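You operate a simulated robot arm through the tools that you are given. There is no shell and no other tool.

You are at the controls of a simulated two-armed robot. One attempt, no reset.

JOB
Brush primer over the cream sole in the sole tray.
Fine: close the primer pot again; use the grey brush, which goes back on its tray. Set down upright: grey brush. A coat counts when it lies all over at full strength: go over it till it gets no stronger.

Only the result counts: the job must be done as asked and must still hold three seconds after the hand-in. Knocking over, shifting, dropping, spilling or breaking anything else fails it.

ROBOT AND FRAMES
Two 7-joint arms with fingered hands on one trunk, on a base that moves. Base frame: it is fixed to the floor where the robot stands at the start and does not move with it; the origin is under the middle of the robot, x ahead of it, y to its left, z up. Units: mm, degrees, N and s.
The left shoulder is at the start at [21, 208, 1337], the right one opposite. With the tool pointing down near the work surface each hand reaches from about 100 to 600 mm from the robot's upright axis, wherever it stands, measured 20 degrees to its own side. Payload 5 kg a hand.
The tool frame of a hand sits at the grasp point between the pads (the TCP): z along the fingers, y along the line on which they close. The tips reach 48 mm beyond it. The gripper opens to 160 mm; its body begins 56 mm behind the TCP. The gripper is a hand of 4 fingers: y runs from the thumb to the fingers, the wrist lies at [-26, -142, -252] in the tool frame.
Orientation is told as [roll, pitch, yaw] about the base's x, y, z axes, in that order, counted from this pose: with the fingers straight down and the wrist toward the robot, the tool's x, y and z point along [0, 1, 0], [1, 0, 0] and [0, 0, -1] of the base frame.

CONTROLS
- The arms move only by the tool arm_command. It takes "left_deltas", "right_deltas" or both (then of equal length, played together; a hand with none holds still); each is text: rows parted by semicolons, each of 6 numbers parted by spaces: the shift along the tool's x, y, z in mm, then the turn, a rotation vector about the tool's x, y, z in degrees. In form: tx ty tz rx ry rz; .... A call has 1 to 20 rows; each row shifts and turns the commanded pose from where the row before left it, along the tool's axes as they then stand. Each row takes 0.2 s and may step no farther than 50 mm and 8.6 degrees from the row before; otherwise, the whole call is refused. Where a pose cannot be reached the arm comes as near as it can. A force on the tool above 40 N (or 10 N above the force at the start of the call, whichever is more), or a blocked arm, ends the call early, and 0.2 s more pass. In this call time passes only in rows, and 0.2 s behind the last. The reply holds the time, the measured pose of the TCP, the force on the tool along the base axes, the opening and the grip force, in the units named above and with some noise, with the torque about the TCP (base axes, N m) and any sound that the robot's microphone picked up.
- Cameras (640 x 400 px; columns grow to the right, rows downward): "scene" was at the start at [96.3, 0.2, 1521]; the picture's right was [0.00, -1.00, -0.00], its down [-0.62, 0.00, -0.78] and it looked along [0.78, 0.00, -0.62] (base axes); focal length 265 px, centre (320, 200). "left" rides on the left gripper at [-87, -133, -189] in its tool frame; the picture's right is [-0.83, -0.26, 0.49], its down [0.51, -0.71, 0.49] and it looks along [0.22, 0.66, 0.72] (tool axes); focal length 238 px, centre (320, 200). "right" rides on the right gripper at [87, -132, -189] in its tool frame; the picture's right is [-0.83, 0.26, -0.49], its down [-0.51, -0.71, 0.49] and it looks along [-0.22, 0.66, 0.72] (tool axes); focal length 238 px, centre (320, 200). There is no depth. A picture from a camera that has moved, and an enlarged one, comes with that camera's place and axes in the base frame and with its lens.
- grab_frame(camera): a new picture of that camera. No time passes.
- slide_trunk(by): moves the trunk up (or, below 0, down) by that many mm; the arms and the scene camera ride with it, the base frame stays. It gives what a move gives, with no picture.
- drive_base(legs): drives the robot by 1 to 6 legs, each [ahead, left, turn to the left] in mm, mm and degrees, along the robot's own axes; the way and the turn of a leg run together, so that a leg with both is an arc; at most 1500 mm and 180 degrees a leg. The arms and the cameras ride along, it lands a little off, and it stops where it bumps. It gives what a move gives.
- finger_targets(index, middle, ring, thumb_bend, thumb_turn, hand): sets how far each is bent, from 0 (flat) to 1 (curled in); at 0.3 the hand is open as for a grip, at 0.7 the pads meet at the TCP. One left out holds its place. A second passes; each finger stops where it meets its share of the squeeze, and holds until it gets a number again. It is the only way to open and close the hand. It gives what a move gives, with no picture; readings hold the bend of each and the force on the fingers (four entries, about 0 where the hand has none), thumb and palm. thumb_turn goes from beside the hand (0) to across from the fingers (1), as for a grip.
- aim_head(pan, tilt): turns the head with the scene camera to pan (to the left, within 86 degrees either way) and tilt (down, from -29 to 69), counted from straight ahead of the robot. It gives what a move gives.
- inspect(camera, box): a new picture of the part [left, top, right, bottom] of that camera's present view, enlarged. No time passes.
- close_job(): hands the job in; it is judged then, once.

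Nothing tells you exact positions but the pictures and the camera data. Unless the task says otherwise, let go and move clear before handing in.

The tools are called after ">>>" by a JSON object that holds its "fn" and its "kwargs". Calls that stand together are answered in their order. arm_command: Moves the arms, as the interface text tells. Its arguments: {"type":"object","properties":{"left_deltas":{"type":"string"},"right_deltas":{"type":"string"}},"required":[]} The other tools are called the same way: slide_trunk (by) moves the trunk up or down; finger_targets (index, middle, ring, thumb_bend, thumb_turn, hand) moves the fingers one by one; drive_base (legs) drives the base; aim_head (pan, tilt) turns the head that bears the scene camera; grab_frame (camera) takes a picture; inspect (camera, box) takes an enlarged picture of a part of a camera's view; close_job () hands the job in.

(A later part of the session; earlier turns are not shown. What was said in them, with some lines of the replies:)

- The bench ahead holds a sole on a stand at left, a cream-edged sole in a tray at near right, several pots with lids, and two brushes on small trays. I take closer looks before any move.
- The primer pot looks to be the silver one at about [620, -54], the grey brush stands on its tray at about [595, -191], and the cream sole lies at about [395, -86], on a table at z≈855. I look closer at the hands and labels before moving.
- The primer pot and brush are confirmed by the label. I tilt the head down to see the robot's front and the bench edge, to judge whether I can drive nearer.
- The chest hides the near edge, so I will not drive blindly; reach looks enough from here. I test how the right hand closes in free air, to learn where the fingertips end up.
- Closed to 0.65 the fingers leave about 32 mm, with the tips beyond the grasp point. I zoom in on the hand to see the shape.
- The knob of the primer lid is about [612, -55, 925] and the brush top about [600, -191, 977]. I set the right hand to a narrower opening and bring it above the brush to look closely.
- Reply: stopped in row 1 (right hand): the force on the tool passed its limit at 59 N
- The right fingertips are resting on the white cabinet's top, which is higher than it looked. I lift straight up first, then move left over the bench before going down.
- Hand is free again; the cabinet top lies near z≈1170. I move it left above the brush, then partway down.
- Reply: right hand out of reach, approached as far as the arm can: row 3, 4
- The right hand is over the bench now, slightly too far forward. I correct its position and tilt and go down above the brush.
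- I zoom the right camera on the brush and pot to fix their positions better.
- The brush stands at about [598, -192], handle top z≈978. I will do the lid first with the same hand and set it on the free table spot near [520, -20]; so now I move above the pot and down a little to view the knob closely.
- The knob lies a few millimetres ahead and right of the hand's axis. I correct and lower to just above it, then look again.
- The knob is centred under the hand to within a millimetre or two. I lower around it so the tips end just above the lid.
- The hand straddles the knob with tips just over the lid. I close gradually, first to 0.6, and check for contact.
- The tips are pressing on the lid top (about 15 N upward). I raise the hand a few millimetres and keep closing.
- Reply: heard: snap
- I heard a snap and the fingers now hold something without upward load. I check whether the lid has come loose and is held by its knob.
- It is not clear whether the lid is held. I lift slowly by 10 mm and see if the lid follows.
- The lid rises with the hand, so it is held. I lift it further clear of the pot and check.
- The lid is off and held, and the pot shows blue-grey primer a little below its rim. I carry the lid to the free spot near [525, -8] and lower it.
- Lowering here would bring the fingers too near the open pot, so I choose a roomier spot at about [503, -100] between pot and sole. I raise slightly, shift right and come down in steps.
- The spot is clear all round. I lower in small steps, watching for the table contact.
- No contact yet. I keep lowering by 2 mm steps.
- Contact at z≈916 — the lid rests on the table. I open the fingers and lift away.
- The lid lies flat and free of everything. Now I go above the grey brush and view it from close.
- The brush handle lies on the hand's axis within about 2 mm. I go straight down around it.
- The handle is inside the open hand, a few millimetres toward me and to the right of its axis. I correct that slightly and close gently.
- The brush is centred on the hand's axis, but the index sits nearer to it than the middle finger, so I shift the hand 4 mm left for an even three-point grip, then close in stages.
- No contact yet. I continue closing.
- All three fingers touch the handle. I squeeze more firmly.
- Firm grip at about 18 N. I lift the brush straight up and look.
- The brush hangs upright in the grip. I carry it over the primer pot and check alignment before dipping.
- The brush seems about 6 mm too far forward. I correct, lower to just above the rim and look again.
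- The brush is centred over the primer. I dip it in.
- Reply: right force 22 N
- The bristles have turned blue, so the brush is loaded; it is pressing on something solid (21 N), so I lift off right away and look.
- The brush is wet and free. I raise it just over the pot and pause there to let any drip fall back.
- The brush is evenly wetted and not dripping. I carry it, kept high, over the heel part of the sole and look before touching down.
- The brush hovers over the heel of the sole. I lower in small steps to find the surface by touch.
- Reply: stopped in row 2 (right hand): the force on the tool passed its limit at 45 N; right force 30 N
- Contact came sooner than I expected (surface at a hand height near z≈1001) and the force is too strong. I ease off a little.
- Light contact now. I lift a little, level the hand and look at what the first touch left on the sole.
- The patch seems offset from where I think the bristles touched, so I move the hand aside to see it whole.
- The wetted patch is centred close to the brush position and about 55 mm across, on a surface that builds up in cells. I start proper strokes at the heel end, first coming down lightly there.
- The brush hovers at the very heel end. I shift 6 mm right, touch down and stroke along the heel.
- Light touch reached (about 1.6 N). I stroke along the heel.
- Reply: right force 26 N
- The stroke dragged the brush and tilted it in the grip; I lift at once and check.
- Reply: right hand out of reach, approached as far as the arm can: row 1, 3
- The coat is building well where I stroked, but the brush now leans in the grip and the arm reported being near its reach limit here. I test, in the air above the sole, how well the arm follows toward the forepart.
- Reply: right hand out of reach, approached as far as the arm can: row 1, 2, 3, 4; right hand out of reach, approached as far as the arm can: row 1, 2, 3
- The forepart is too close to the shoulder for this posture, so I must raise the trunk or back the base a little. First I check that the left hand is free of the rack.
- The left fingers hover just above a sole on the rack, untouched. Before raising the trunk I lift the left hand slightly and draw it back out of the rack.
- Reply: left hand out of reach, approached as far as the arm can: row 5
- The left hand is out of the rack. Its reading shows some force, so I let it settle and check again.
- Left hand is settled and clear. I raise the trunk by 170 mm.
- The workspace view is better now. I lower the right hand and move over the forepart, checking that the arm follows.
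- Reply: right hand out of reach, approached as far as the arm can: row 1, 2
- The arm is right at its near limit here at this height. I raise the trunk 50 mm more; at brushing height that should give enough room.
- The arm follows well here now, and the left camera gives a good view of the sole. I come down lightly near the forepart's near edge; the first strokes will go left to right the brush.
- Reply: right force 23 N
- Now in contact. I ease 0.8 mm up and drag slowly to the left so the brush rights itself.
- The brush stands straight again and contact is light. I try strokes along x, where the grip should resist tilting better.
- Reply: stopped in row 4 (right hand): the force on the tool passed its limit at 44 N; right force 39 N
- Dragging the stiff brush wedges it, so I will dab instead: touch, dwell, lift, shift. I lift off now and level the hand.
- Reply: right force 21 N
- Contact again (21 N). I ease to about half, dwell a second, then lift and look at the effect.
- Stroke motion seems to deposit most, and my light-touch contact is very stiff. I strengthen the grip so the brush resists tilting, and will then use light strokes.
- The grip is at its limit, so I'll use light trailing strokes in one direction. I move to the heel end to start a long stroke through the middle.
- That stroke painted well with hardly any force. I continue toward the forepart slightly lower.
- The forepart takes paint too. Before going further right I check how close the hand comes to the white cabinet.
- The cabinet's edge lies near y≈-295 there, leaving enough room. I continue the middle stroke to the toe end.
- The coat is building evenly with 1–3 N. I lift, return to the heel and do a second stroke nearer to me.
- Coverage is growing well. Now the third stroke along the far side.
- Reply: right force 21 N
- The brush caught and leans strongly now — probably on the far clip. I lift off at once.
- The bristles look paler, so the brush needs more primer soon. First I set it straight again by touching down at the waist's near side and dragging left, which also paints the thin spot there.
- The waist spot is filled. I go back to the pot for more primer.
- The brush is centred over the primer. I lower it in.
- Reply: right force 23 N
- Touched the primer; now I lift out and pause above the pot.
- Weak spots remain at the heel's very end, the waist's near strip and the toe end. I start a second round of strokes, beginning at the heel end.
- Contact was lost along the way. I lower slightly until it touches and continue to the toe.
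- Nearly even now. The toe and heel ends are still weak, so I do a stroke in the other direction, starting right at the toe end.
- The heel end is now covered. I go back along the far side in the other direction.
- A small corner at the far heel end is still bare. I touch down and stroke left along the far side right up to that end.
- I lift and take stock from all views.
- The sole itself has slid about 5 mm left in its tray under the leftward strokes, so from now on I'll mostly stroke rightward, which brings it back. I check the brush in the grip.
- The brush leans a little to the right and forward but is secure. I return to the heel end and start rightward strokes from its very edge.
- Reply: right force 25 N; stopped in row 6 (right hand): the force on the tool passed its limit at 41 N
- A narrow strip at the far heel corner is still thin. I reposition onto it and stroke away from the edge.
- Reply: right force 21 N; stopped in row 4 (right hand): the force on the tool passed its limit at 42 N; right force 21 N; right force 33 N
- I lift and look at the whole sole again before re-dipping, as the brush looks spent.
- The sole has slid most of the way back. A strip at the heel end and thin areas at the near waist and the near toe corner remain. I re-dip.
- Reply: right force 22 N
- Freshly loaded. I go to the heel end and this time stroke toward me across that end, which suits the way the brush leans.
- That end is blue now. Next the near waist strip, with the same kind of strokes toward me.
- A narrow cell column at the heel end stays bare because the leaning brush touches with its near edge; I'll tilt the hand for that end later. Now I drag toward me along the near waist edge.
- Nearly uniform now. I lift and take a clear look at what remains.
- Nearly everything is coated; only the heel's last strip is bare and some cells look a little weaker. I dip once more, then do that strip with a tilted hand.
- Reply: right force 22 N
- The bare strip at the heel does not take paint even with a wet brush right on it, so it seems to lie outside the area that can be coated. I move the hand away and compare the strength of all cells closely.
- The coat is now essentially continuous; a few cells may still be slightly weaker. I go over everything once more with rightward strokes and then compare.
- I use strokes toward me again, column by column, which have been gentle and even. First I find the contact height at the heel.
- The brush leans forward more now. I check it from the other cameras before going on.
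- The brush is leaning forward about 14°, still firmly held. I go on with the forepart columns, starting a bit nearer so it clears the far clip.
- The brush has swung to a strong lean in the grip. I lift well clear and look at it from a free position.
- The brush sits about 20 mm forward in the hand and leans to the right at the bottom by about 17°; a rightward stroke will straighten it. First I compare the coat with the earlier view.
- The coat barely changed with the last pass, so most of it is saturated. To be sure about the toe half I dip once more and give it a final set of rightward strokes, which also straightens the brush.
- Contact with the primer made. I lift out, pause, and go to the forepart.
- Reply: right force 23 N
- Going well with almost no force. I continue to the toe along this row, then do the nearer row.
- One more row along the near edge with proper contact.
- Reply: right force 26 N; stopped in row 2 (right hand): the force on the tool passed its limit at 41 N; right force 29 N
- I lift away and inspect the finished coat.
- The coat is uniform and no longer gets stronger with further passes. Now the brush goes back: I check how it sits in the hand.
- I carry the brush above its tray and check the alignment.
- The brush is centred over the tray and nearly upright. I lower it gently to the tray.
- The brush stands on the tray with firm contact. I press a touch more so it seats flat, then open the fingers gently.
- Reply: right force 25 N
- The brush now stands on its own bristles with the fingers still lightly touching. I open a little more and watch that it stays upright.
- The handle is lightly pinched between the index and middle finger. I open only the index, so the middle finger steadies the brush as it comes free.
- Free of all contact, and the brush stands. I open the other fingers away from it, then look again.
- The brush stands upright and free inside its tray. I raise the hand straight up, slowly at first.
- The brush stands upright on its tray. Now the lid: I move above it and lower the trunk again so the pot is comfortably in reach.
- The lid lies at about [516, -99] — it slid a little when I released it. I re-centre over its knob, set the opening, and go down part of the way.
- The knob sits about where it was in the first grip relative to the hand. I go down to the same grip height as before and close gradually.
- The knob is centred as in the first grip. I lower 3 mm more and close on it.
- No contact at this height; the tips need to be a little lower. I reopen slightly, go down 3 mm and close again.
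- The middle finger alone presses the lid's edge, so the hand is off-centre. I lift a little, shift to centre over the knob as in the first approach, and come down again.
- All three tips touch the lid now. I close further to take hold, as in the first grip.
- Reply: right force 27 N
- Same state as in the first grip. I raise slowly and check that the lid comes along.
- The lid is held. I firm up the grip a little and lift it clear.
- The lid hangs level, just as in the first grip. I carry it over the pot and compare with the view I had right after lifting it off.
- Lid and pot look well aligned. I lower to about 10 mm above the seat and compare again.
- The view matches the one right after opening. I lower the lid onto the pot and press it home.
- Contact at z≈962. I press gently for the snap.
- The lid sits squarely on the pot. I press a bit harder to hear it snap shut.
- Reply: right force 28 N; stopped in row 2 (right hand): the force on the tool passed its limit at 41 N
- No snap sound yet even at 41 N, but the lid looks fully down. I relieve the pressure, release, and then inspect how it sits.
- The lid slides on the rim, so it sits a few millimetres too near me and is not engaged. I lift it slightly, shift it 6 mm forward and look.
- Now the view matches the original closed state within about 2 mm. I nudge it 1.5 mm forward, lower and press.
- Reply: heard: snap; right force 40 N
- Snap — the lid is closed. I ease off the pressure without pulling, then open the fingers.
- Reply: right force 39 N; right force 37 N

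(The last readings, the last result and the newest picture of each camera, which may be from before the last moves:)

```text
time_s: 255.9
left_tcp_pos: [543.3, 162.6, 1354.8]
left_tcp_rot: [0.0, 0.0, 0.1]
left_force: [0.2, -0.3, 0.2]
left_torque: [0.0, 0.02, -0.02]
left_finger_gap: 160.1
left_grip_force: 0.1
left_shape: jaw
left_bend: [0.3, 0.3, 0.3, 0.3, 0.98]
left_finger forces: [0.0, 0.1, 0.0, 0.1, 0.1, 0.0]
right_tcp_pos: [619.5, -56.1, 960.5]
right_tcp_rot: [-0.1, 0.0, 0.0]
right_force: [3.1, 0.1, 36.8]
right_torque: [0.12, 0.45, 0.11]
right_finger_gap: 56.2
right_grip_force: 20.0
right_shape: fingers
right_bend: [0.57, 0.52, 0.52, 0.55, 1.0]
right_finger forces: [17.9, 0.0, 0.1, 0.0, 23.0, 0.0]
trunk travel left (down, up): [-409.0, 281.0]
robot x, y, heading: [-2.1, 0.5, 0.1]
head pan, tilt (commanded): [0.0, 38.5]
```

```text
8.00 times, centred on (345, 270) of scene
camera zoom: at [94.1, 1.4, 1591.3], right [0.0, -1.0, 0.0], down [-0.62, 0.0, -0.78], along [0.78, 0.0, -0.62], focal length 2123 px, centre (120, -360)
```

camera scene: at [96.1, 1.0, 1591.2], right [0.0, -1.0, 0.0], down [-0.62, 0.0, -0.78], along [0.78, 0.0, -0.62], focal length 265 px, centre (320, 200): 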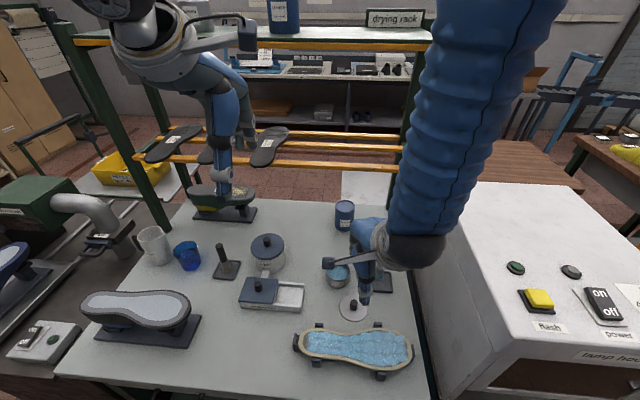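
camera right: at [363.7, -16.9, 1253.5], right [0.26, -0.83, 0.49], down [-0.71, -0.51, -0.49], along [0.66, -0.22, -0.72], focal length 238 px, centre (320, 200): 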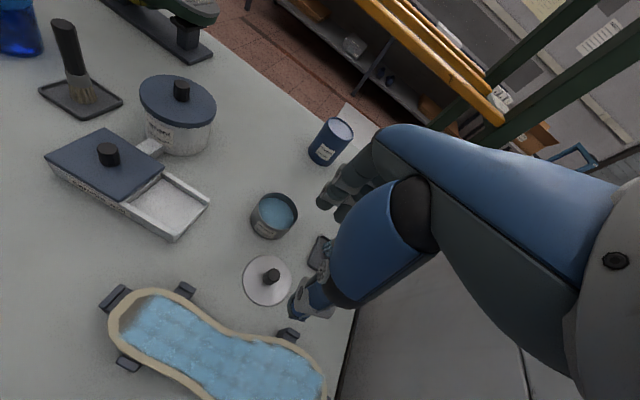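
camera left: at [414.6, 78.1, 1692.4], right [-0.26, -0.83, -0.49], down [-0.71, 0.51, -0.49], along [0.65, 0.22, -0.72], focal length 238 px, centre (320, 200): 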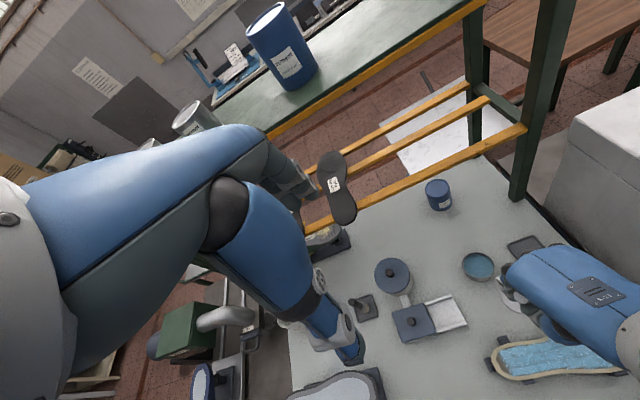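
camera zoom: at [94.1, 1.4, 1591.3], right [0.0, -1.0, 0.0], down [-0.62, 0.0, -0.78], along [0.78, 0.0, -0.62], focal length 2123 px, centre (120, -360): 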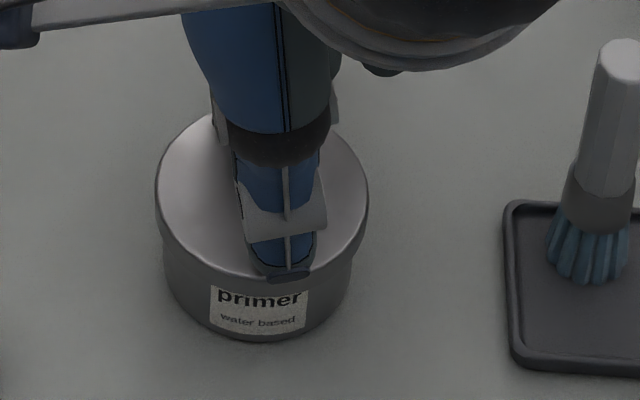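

>>> {"fn": "arm_command", "kwargs": {"right_deltas": "0 0 -1.5 0 0 0; 0 0 -1.5 0 0 0"}}

>>> {"fn": "inspect", "kwargs": {"camera": "scene", "box": [325, 245, 365, 295]}}

>>> {"fn": "inspect", "kwargs": {"camera": "right", "box": [230, 190, 390, 330]}}

```text
time_s: 256.5
left_tcp_pos: [544.4, 164.1, 1353.4]
left_tcp_rot: [0.1, 0.0, 0.1]
left_force: [0.5, -0.1, 0.6]
left_torque: [-0.01, -0.02, -0.01]
left_finger_gap: 160.0
left_grip_force: 0.1
left_shape: jaw
left_bend: [0.3, 0.3, 0.3, 0.3, 0.98]
left_finger forces: [0.1, 0.1, 0.0, 0.1, 0.1, 0.0]
right_tcp_pos: [619.7, -57.0, 960.5]
right_tcp_rot: [-0.2, 0.3, 0.0]
right_force: [1.9, 1.3, 15.1]
right_torque: [0.17, -0.04, 0.15]
right_finger_gap: 57.7
right_grip_force: 8.2
right_shape: fingers
right_bend: [0.56, 0.52, 0.52, 0.55, 1.0]
right_finger forces: [8.0, 0.0, 0.0, 0.0, 7.2, 0.0]
trunk travel left (down, up): [-409.0, 281.0]
robot x, y, heading: [2.6, 1.0, 0.1]
head pan, tilt (commanded): [0.0, 38.5]
```

```text
8.00 times, centred on (345, 270) of scene
camera zoom: at [95.5, 1.3, 1590.9], right [0.0, -1.0, 0.0], down [-0.62, 0.0, -0.78], along [0.78, 0.0, -0.62], focal length 2123 px, centre (120, -360)
```

zoom: 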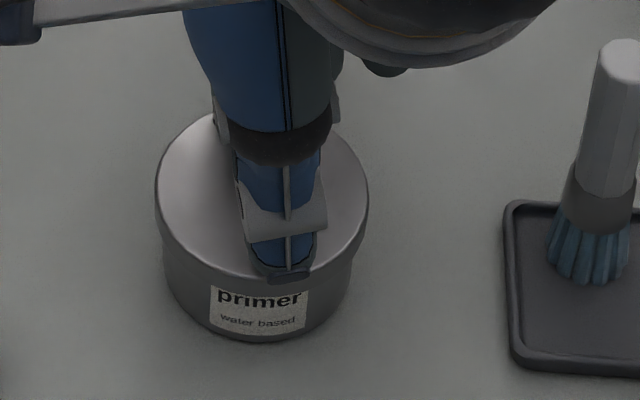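

```text
2.86 times, centred on (310, 260) of right
camera zoom: at [487.5, 29.0, 1151.3], right [0.26, -0.83, 0.49], down [-0.71, -0.51, -0.49], along [0.65, -0.22, -0.73], focal length 681 px, centre (349, 29)
```

zoom: 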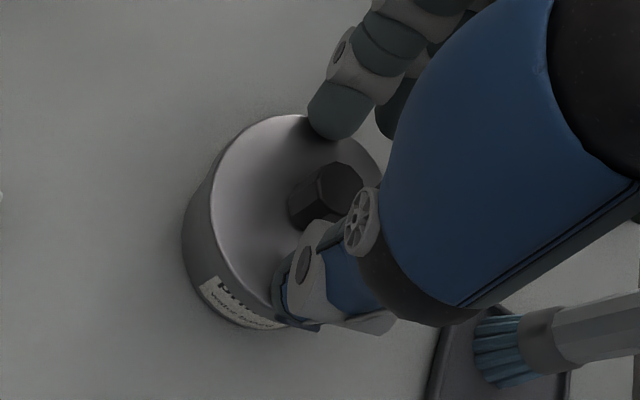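

>>> {"fn": "arm_command", "kwargs": {"right_deltas": "0 0 -1 0 0 0; 0 0 -0.6 0 0 0"}}

>>> {"fn": "finger_targets", "kwargs": {"hand": "right", "index": 0.46, "middle": 0.46, "ring": 0.48, "thumb_bend": 0.44}}

>>> {"fn": "inspect", "kwargs": {"camera": "scene", "box": [325, 245, 365, 295]}}

```text
time_s: 257.1
left_tcp_pos: [545.3, 162.2, 1353.5]
left_tcp_rot: [0.0, 0.0, 0.0]
left_force: [-0.1, 0.2, 1.1]
left_torque: [-0.03, -0.01, -0.01]
left_finger_gap: 160.2
left_grip_force: 0.0
left_shape: jaw
left_bend: [0.3, 0.3, 0.3, 0.3, 0.98]
left_finger forces: [0.0, 0.1, 0.1, 0.0, 0.0, 0.1]
right_tcp_pos: [619.7, -57.8, 962.6]
right_tcp_rot: [-0.2, 0.5, 0.0]
right_force: [1.2, -0.6, -0.2]
right_torque: [0.0, -0.01, 0.01]
right_finger_gap: 85.5
right_grip_force: 0.5
right_shape: fingers
right_bend: [0.52, 0.52, 0.52, 0.51, 1.0]
right_finger forces: [0.1, 0.0, 0.0, 0.0, 0.8, 0.0]
trunk travel left (down, up): [-409.0, 281.0]
robot x, y, heading: [1.4, -0.5, -0.3]
head pan, tilt (commanded): [0.0, 38.5]
```

```text
time_s: 258.1
left_tcp_pos: [544.3, 162.2, 1354.2]
left_tcp_rot: [0.1, 0.0, 0.2]
left_force: [0.2, 0.0, 0.3]
left_torque: [0.0, -0.04, 0.03]
left_finger_gap: 160.0
left_grip_force: 0.1
left_shape: jaw
left_bend: [0.3, 0.3, 0.3, 0.3, 0.98]
left_finger forces: [0.0, 0.1, 0.0, 0.1, 0.0, 0.1]
right_tcp_pos: [621.9, -56.8, 963.6]
right_tcp_rot: [-0.2, 0.1, 0.0]
right_force: [0.5, 0.3, 0.5]
right_torque: [0.01, -0.05, -0.02]
right_finger_gap: 110.4
right_grip_force: 0.0
right_shape: fingers
right_bend: [0.46, 0.46, 0.48, 0.44, 0.99]
right_finger forces: [0.1, 0.0, 0.0, 0.0, 0.0, 0.0]
trunk travel left (down, up): [-409.0, 281.0]
robot x, y, heading: [-3.2, -1.9, 0.1]
head pan, tilt (commanded): [0.0, 38.5]
```

```text
8.00 times, centred on (345, 270) of scene
camera zoom: at [96.1, 1.1, 1591.0], right [0.0, -1.0, 0.0], down [-0.62, 0.0, -0.78], along [0.78, 0.0, -0.62], focal length 2123 px, centre (120, -360)
```

zoom: 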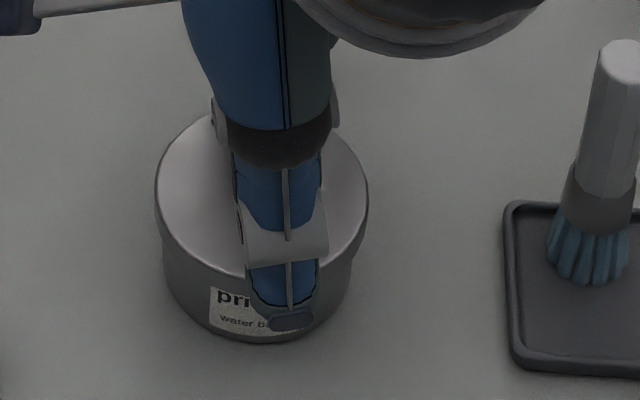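

The fingers are clear and the lid stays on. I raise the hand straight up and away, then inspect everything.

>>> {"fn": "arm_command", "kwargs": {"right_deltas": "0 0 -10 0 0 0; 0 0 -20 0 0 0; 0 0 -35 0 0 0; 0 0 -40 0 0 0; 0 0 -40 0 0 0; 0 0 -40 0 0 0; -20 -30 0 0 0 0; -20 -30 0 0 0 0"}}

>>> {"fn": "grab_frame", "kwargs": {"camera": "scene"}}

>>> {"fn": "inspect", "kwargs": {"camera": "scene", "box": [300, 240, 420, 330]}}

>>> {"fn": "grab_frame", "kwargs": {"camera": "left"}}

>>> {"fn": "grab_frame", "kwargs": {"camera": "right"}}

```text
time_s: 259.9
left_tcp_pos: [545.4, 161.9, 1353.5]
left_tcp_rot: [0.0, 0.0, 0.1]
left_force: [-0.4, -0.8, 0.6]
left_torque: [0.03, -0.05, 0.02]
left_finger_gap: 160.3
left_grip_force: 0.1
left_shape: jaw
left_bend: [0.3, 0.3, 0.3, 0.3, 0.98]
left_finger forces: [0.1, 0.0, 0.1, 0.0, 0.1, 0.0]
right_tcp_pos: [561.2, -98.4, 1148.4]
right_tcp_rot: [0.0, 0.1, 0.1]
right_force: [-1.1, -0.7, 0.7]
right_torque: [0.0, 0.0, 0.01]
right_finger_gap: 111.0
right_grip_force: 0.0
right_shape: fingers
right_bend: [0.46, 0.46, 0.48, 0.44, 0.99]
right_finger forces: [0.0, 0.1, 0.0, 0.0, 0.0, 0.0]
trunk travel left (down, up): [-409.0, 281.0]
robot x, y, heading: [1.7, 0.5, 0.2]
head pan, tilt (commanded): [0.0, 38.5]
```

```text
taken
camera scene: at [94.9, 0.4, 1591.1], right [0.0, -1.0, 0.0], down [-0.62, 0.0, -0.78], along [0.78, 0.0, -0.62], focal length 265 px, centre (320, 200)
```

scene: 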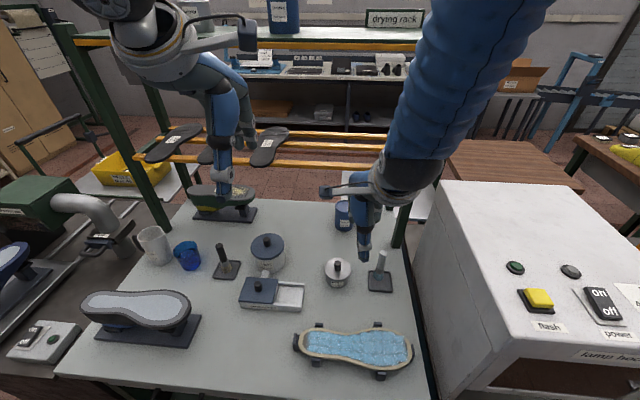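

```text
4.44 times, centred on (360, 285) of scene
camera zoom: at [94.9, 0.4, 1591.1], right [0.0, -1.0, 0.0], down [-0.62, 0.0, -0.78], along [0.78, 0.0, -0.62], focal length 1179 px, centre (142, -178)
```

zoom: 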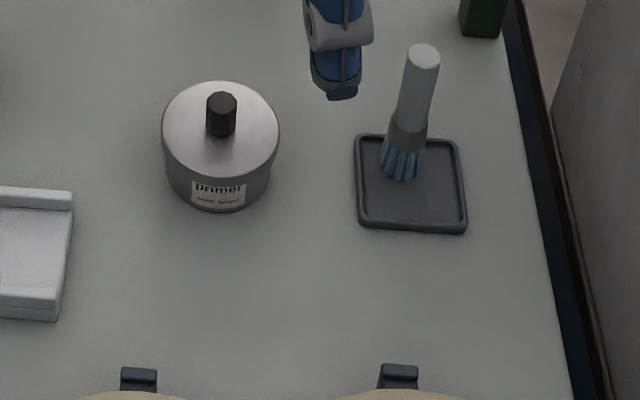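

```text
taken
camera left: at [411.6, 76.8, 1543.4], right [-0.26, -0.83, -0.49], down [-0.71, 0.51, -0.49], along [0.66, 0.22, -0.72], focal length 238 px, centre (320, 200)
```

left: 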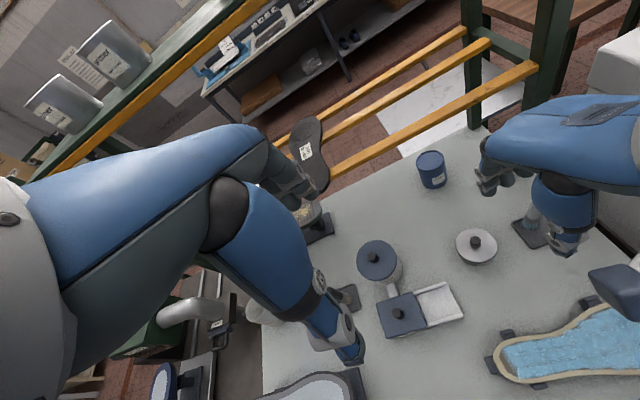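

```text
taken
camera right: at [427.9, -12.9, 1339.3], right [0.26, -0.83, 0.49], down [-0.71, -0.51, -0.49], along [0.66, -0.22, -0.72], focal length 238 px, centre (320, 200)
```

right: 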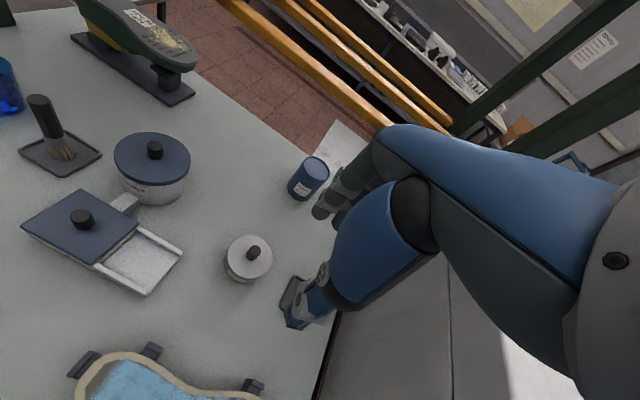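

Everything looks in place. I retract the hand and bring the trunk to its starting height to compare directly with the first picture.

>>> {"fn": "arm_command", "kwargs": {"right_deltas": "0 0 -40 0 0 0; 0 -40 -30 0 0 0; -20 -40 0 0 0 0; -20 0 0 0 0 0"}}

>>> {"fn": "slide_trunk", "kwargs": {"by": -70}}

>>> {"fn": "grab_frame", "kwargs": {"camera": "scene"}}

>>> {"fn": "inspect", "kwargs": {"camera": "scene", "box": [310, 200, 430, 290]}}

>>> {"fn": "inspect", "kwargs": {"camera": "scene", "box": [280, 290, 440, 380]}}

```text
time_s: 260.9
left_tcp_pos: [545.7, 162.0, 1354.1]
left_tcp_rot: [0.1, 0.0, 0.0]
left_force: [0.2, 0.1, -0.5]
left_torque: [0.0, 0.03, -0.02]
left_finger_gap: 160.0
left_grip_force: 0.0
left_shape: jaw
left_bend: [0.3, 0.3, 0.3, 0.3, 0.98]
left_finger forces: [0.1, 0.0, 0.0, 0.0, 0.0, 0.1]
right_tcp_pos: [484.4, -137.5, 1218.4]
right_tcp_rot: [-0.1, 0.1, 0.0]
right_force: [0.8, -0.7, 0.5]
right_torque: [0.09, 0.06, 0.0]
right_finger_gap: 110.9
right_grip_force: 0.1
right_shape: fingers
right_bend: [0.46, 0.46, 0.48, 0.44, 0.99]
right_finger forces: [0.1, 0.0, 0.0, 0.1, 0.0, 0.1]
trunk travel left (down, up): [-409.0, 281.0]
robot x, y, heading: [-0.5, 1.0, -0.1]
head pan, tilt (commanded): [0.0, 38.5]
```

```text
time_s: 262.0
left_tcp_pos: [543.9, 162.0, 1285.0]
left_tcp_rot: [0.1, 0.1, 0.2]
left_force: [-0.2, -0.3, 0.4]
left_torque: [-0.01, -0.02, 0.0]
left_finger_gap: 159.9
left_grip_force: 0.0
left_shape: jaw
left_bend: [0.3, 0.3, 0.3, 0.3, 0.98]
left_finger forces: [0.0, 0.0, 0.0, 0.1, 0.1, 0.0]
right_tcp_pos: [484.2, -136.6, 1148.4]
right_tcp_rot: [-0.1, 0.1, 0.1]
right_force: [-1.3, 0.5, 0.4]
right_torque: [-0.02, 0.0, 0.03]
right_finger_gap: 110.8
right_grip_force: 0.0
right_shape: fingers
right_bend: [0.46, 0.46, 0.48, 0.44, 0.99]
right_finger forces: [0.0, 0.0, 0.0, 0.0, 0.1, 0.0]
trunk travel left (down, up): [-339.0, 351.0]
robot x, y, heading: [-1.3, -1.1, 0.2]
head pan, tilt (commanded): [0.0, 38.5]
```

```text
taken
camera scene: at [95.9, 1.1, 1521.2], right [0.0, -1.0, 0.0], down [-0.62, 0.0, -0.78], along [0.78, 0.0, -0.62], focal length 265 px, centre (320, 200)
```

scene: 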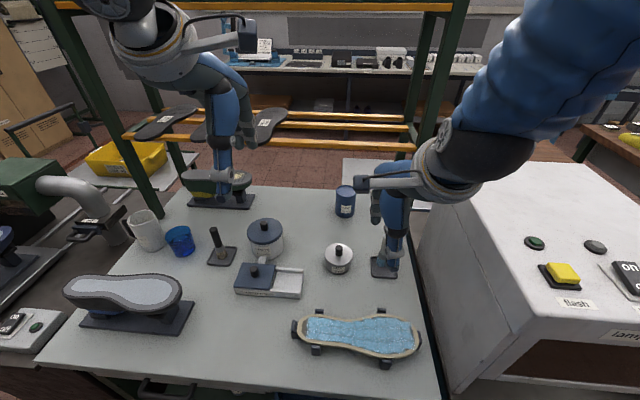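

```text
4.44 times, centred on (370, 245) of scene
camera zoom: at [95.9, 1.1, 1521.2], right [0.0, -1.0, 0.0], down [-0.62, 0.0, -0.78], along [0.78, 0.0, -0.62], focal length 1179 px, centre (98, 0)
```

zoom: 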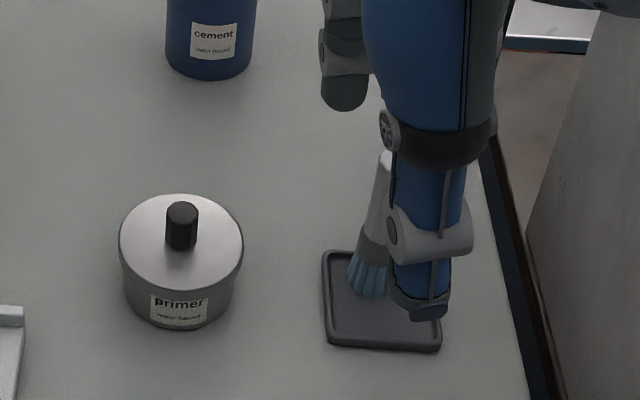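

```text
4.00 times, centred on (360, 335) of scene
camera zoom: at [95.9, 1.1, 1521.2], right [0.0, -1.0, 0.0], down [-0.62, 0.0, -0.78], along [0.78, 0.0, -0.62], focal length 1061 px, centre (160, -340)
```

zoom: 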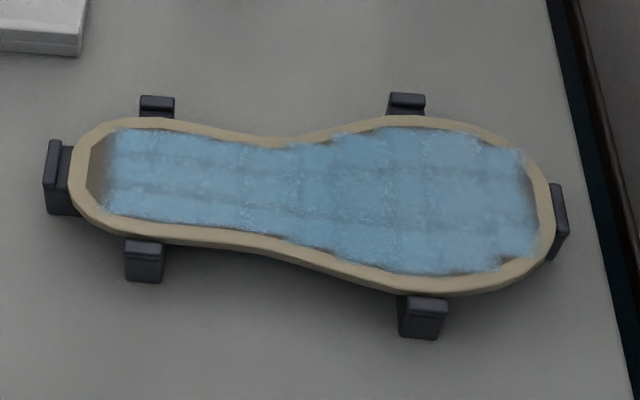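

The pot and lid match the first picture almost exactly, and the sole is coated. I check the brush on its tray and the table for drips from the hand cameras.

>>> {"fn": "inspect", "kwargs": {"camera": "left", "box": [420, 180, 640, 380]}}

>>> {"fn": "grab_frame", "kwargs": {"camera": "right"}}

>>> {"fn": "inspect", "kwargs": {"camera": "right", "box": [180, 180, 340, 300]}}

>>> {"fn": "inspect", "kwargs": {"camera": "scene", "box": [60, 190, 440, 400]}}

```text
2.00 times, centred on (530, 280) of left
camera zoom: at [412.7, 77.4, 1473.3], right [-0.26, -0.83, -0.49], down [-0.71, 0.51, -0.49], along [0.66, 0.22, -0.72], focal length 477 px, centre (-100, 40)
```

zoom: 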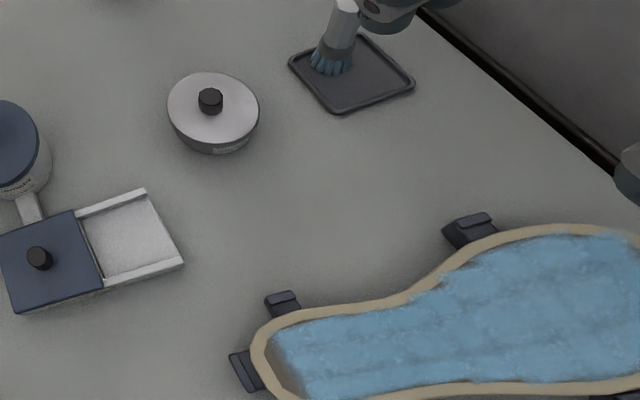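

```text
taken
camera right: at [351.5, -50.4, 1338.5], right [0.26, -0.83, 0.49], down [-0.71, -0.51, -0.49], along [0.65, -0.22, -0.72], focal length 238 px, centre (320, 200)
```

right: 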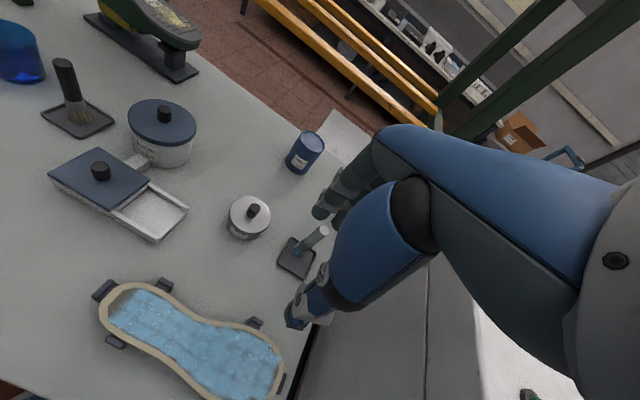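

```text
3.33 times, centred on (260, 240) of right
camera zoom: at [351.5, -50.4, 1338.5], right [0.26, -0.83, 0.49], down [-0.71, -0.51, -0.49], along [0.65, -0.22, -0.72], focal length 794 px, centre (520, 67)
```

zoom: 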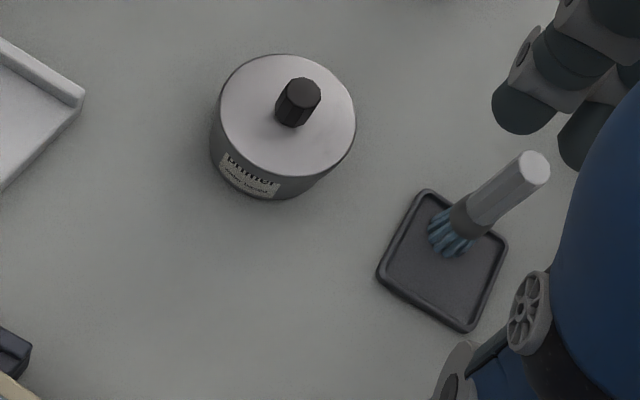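

```text
1.68 times, centred on (250, 295) of scene
camera zoom: at [95.9, 1.1, 1521.2], right [0.0, -1.0, 0.0], down [-0.62, 0.0, -0.78], along [0.78, 0.0, -0.62], focal length 447 px, centre (438, 40)
```

zoom: 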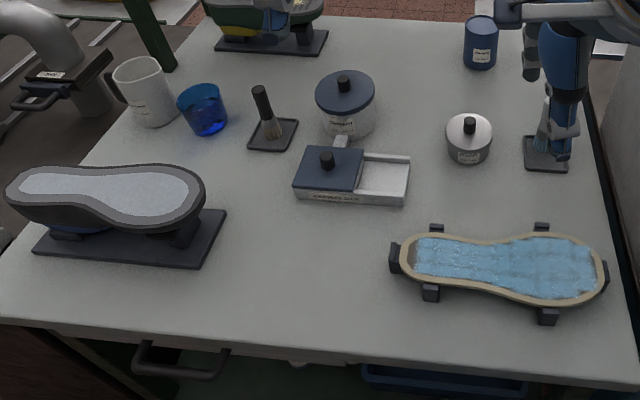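

Brushing is done and hands are clear: the sole is coated, the primer pot is closed again (it snapped), and the grey brush stands upright on its tray. The sole itself slid about 5 mm within its tray, and a narrow strip at the heel end never took paint. I hand the job in.

>>> {"fn": "close_job", "kwargs": {}}

```text
The job is handed in.
```

I coated the cream sole with primer and handed the job in, but one narrow strip at the heel stayed bare. The primer pot is closed and the grey brush is back on its tray. I have not seen the verdict.

- **Coat:** I went over the sole repeatedly until its colour no longer got stronger. A strip about 12 mm wide at the heel end, and small notches at two toe corners, never took paint. Fresh primer applied directly on the heel strip made no difference. I took these spots to lie outside the area that can be coated, but I could not confirm that.
- **Sole position:** dragging the brush slid the sole about 5–6 mm inside its tray. I left it there, still held by the clips.
- **Primer pot:** I heard the lid snap shut. In the final picture the pot matches its starting position to within a couple of millimetres.
- **Brush:** it stands upright inside the tray, about 10 mm from where it stood at the start.
- **Rest of the bench:** I saw nothing knocked over, and no drips on the table. Early on, the right fingertips pressed on the white cabinet's top, and later one finger brushed the open pot. Neither moved anything visibly.
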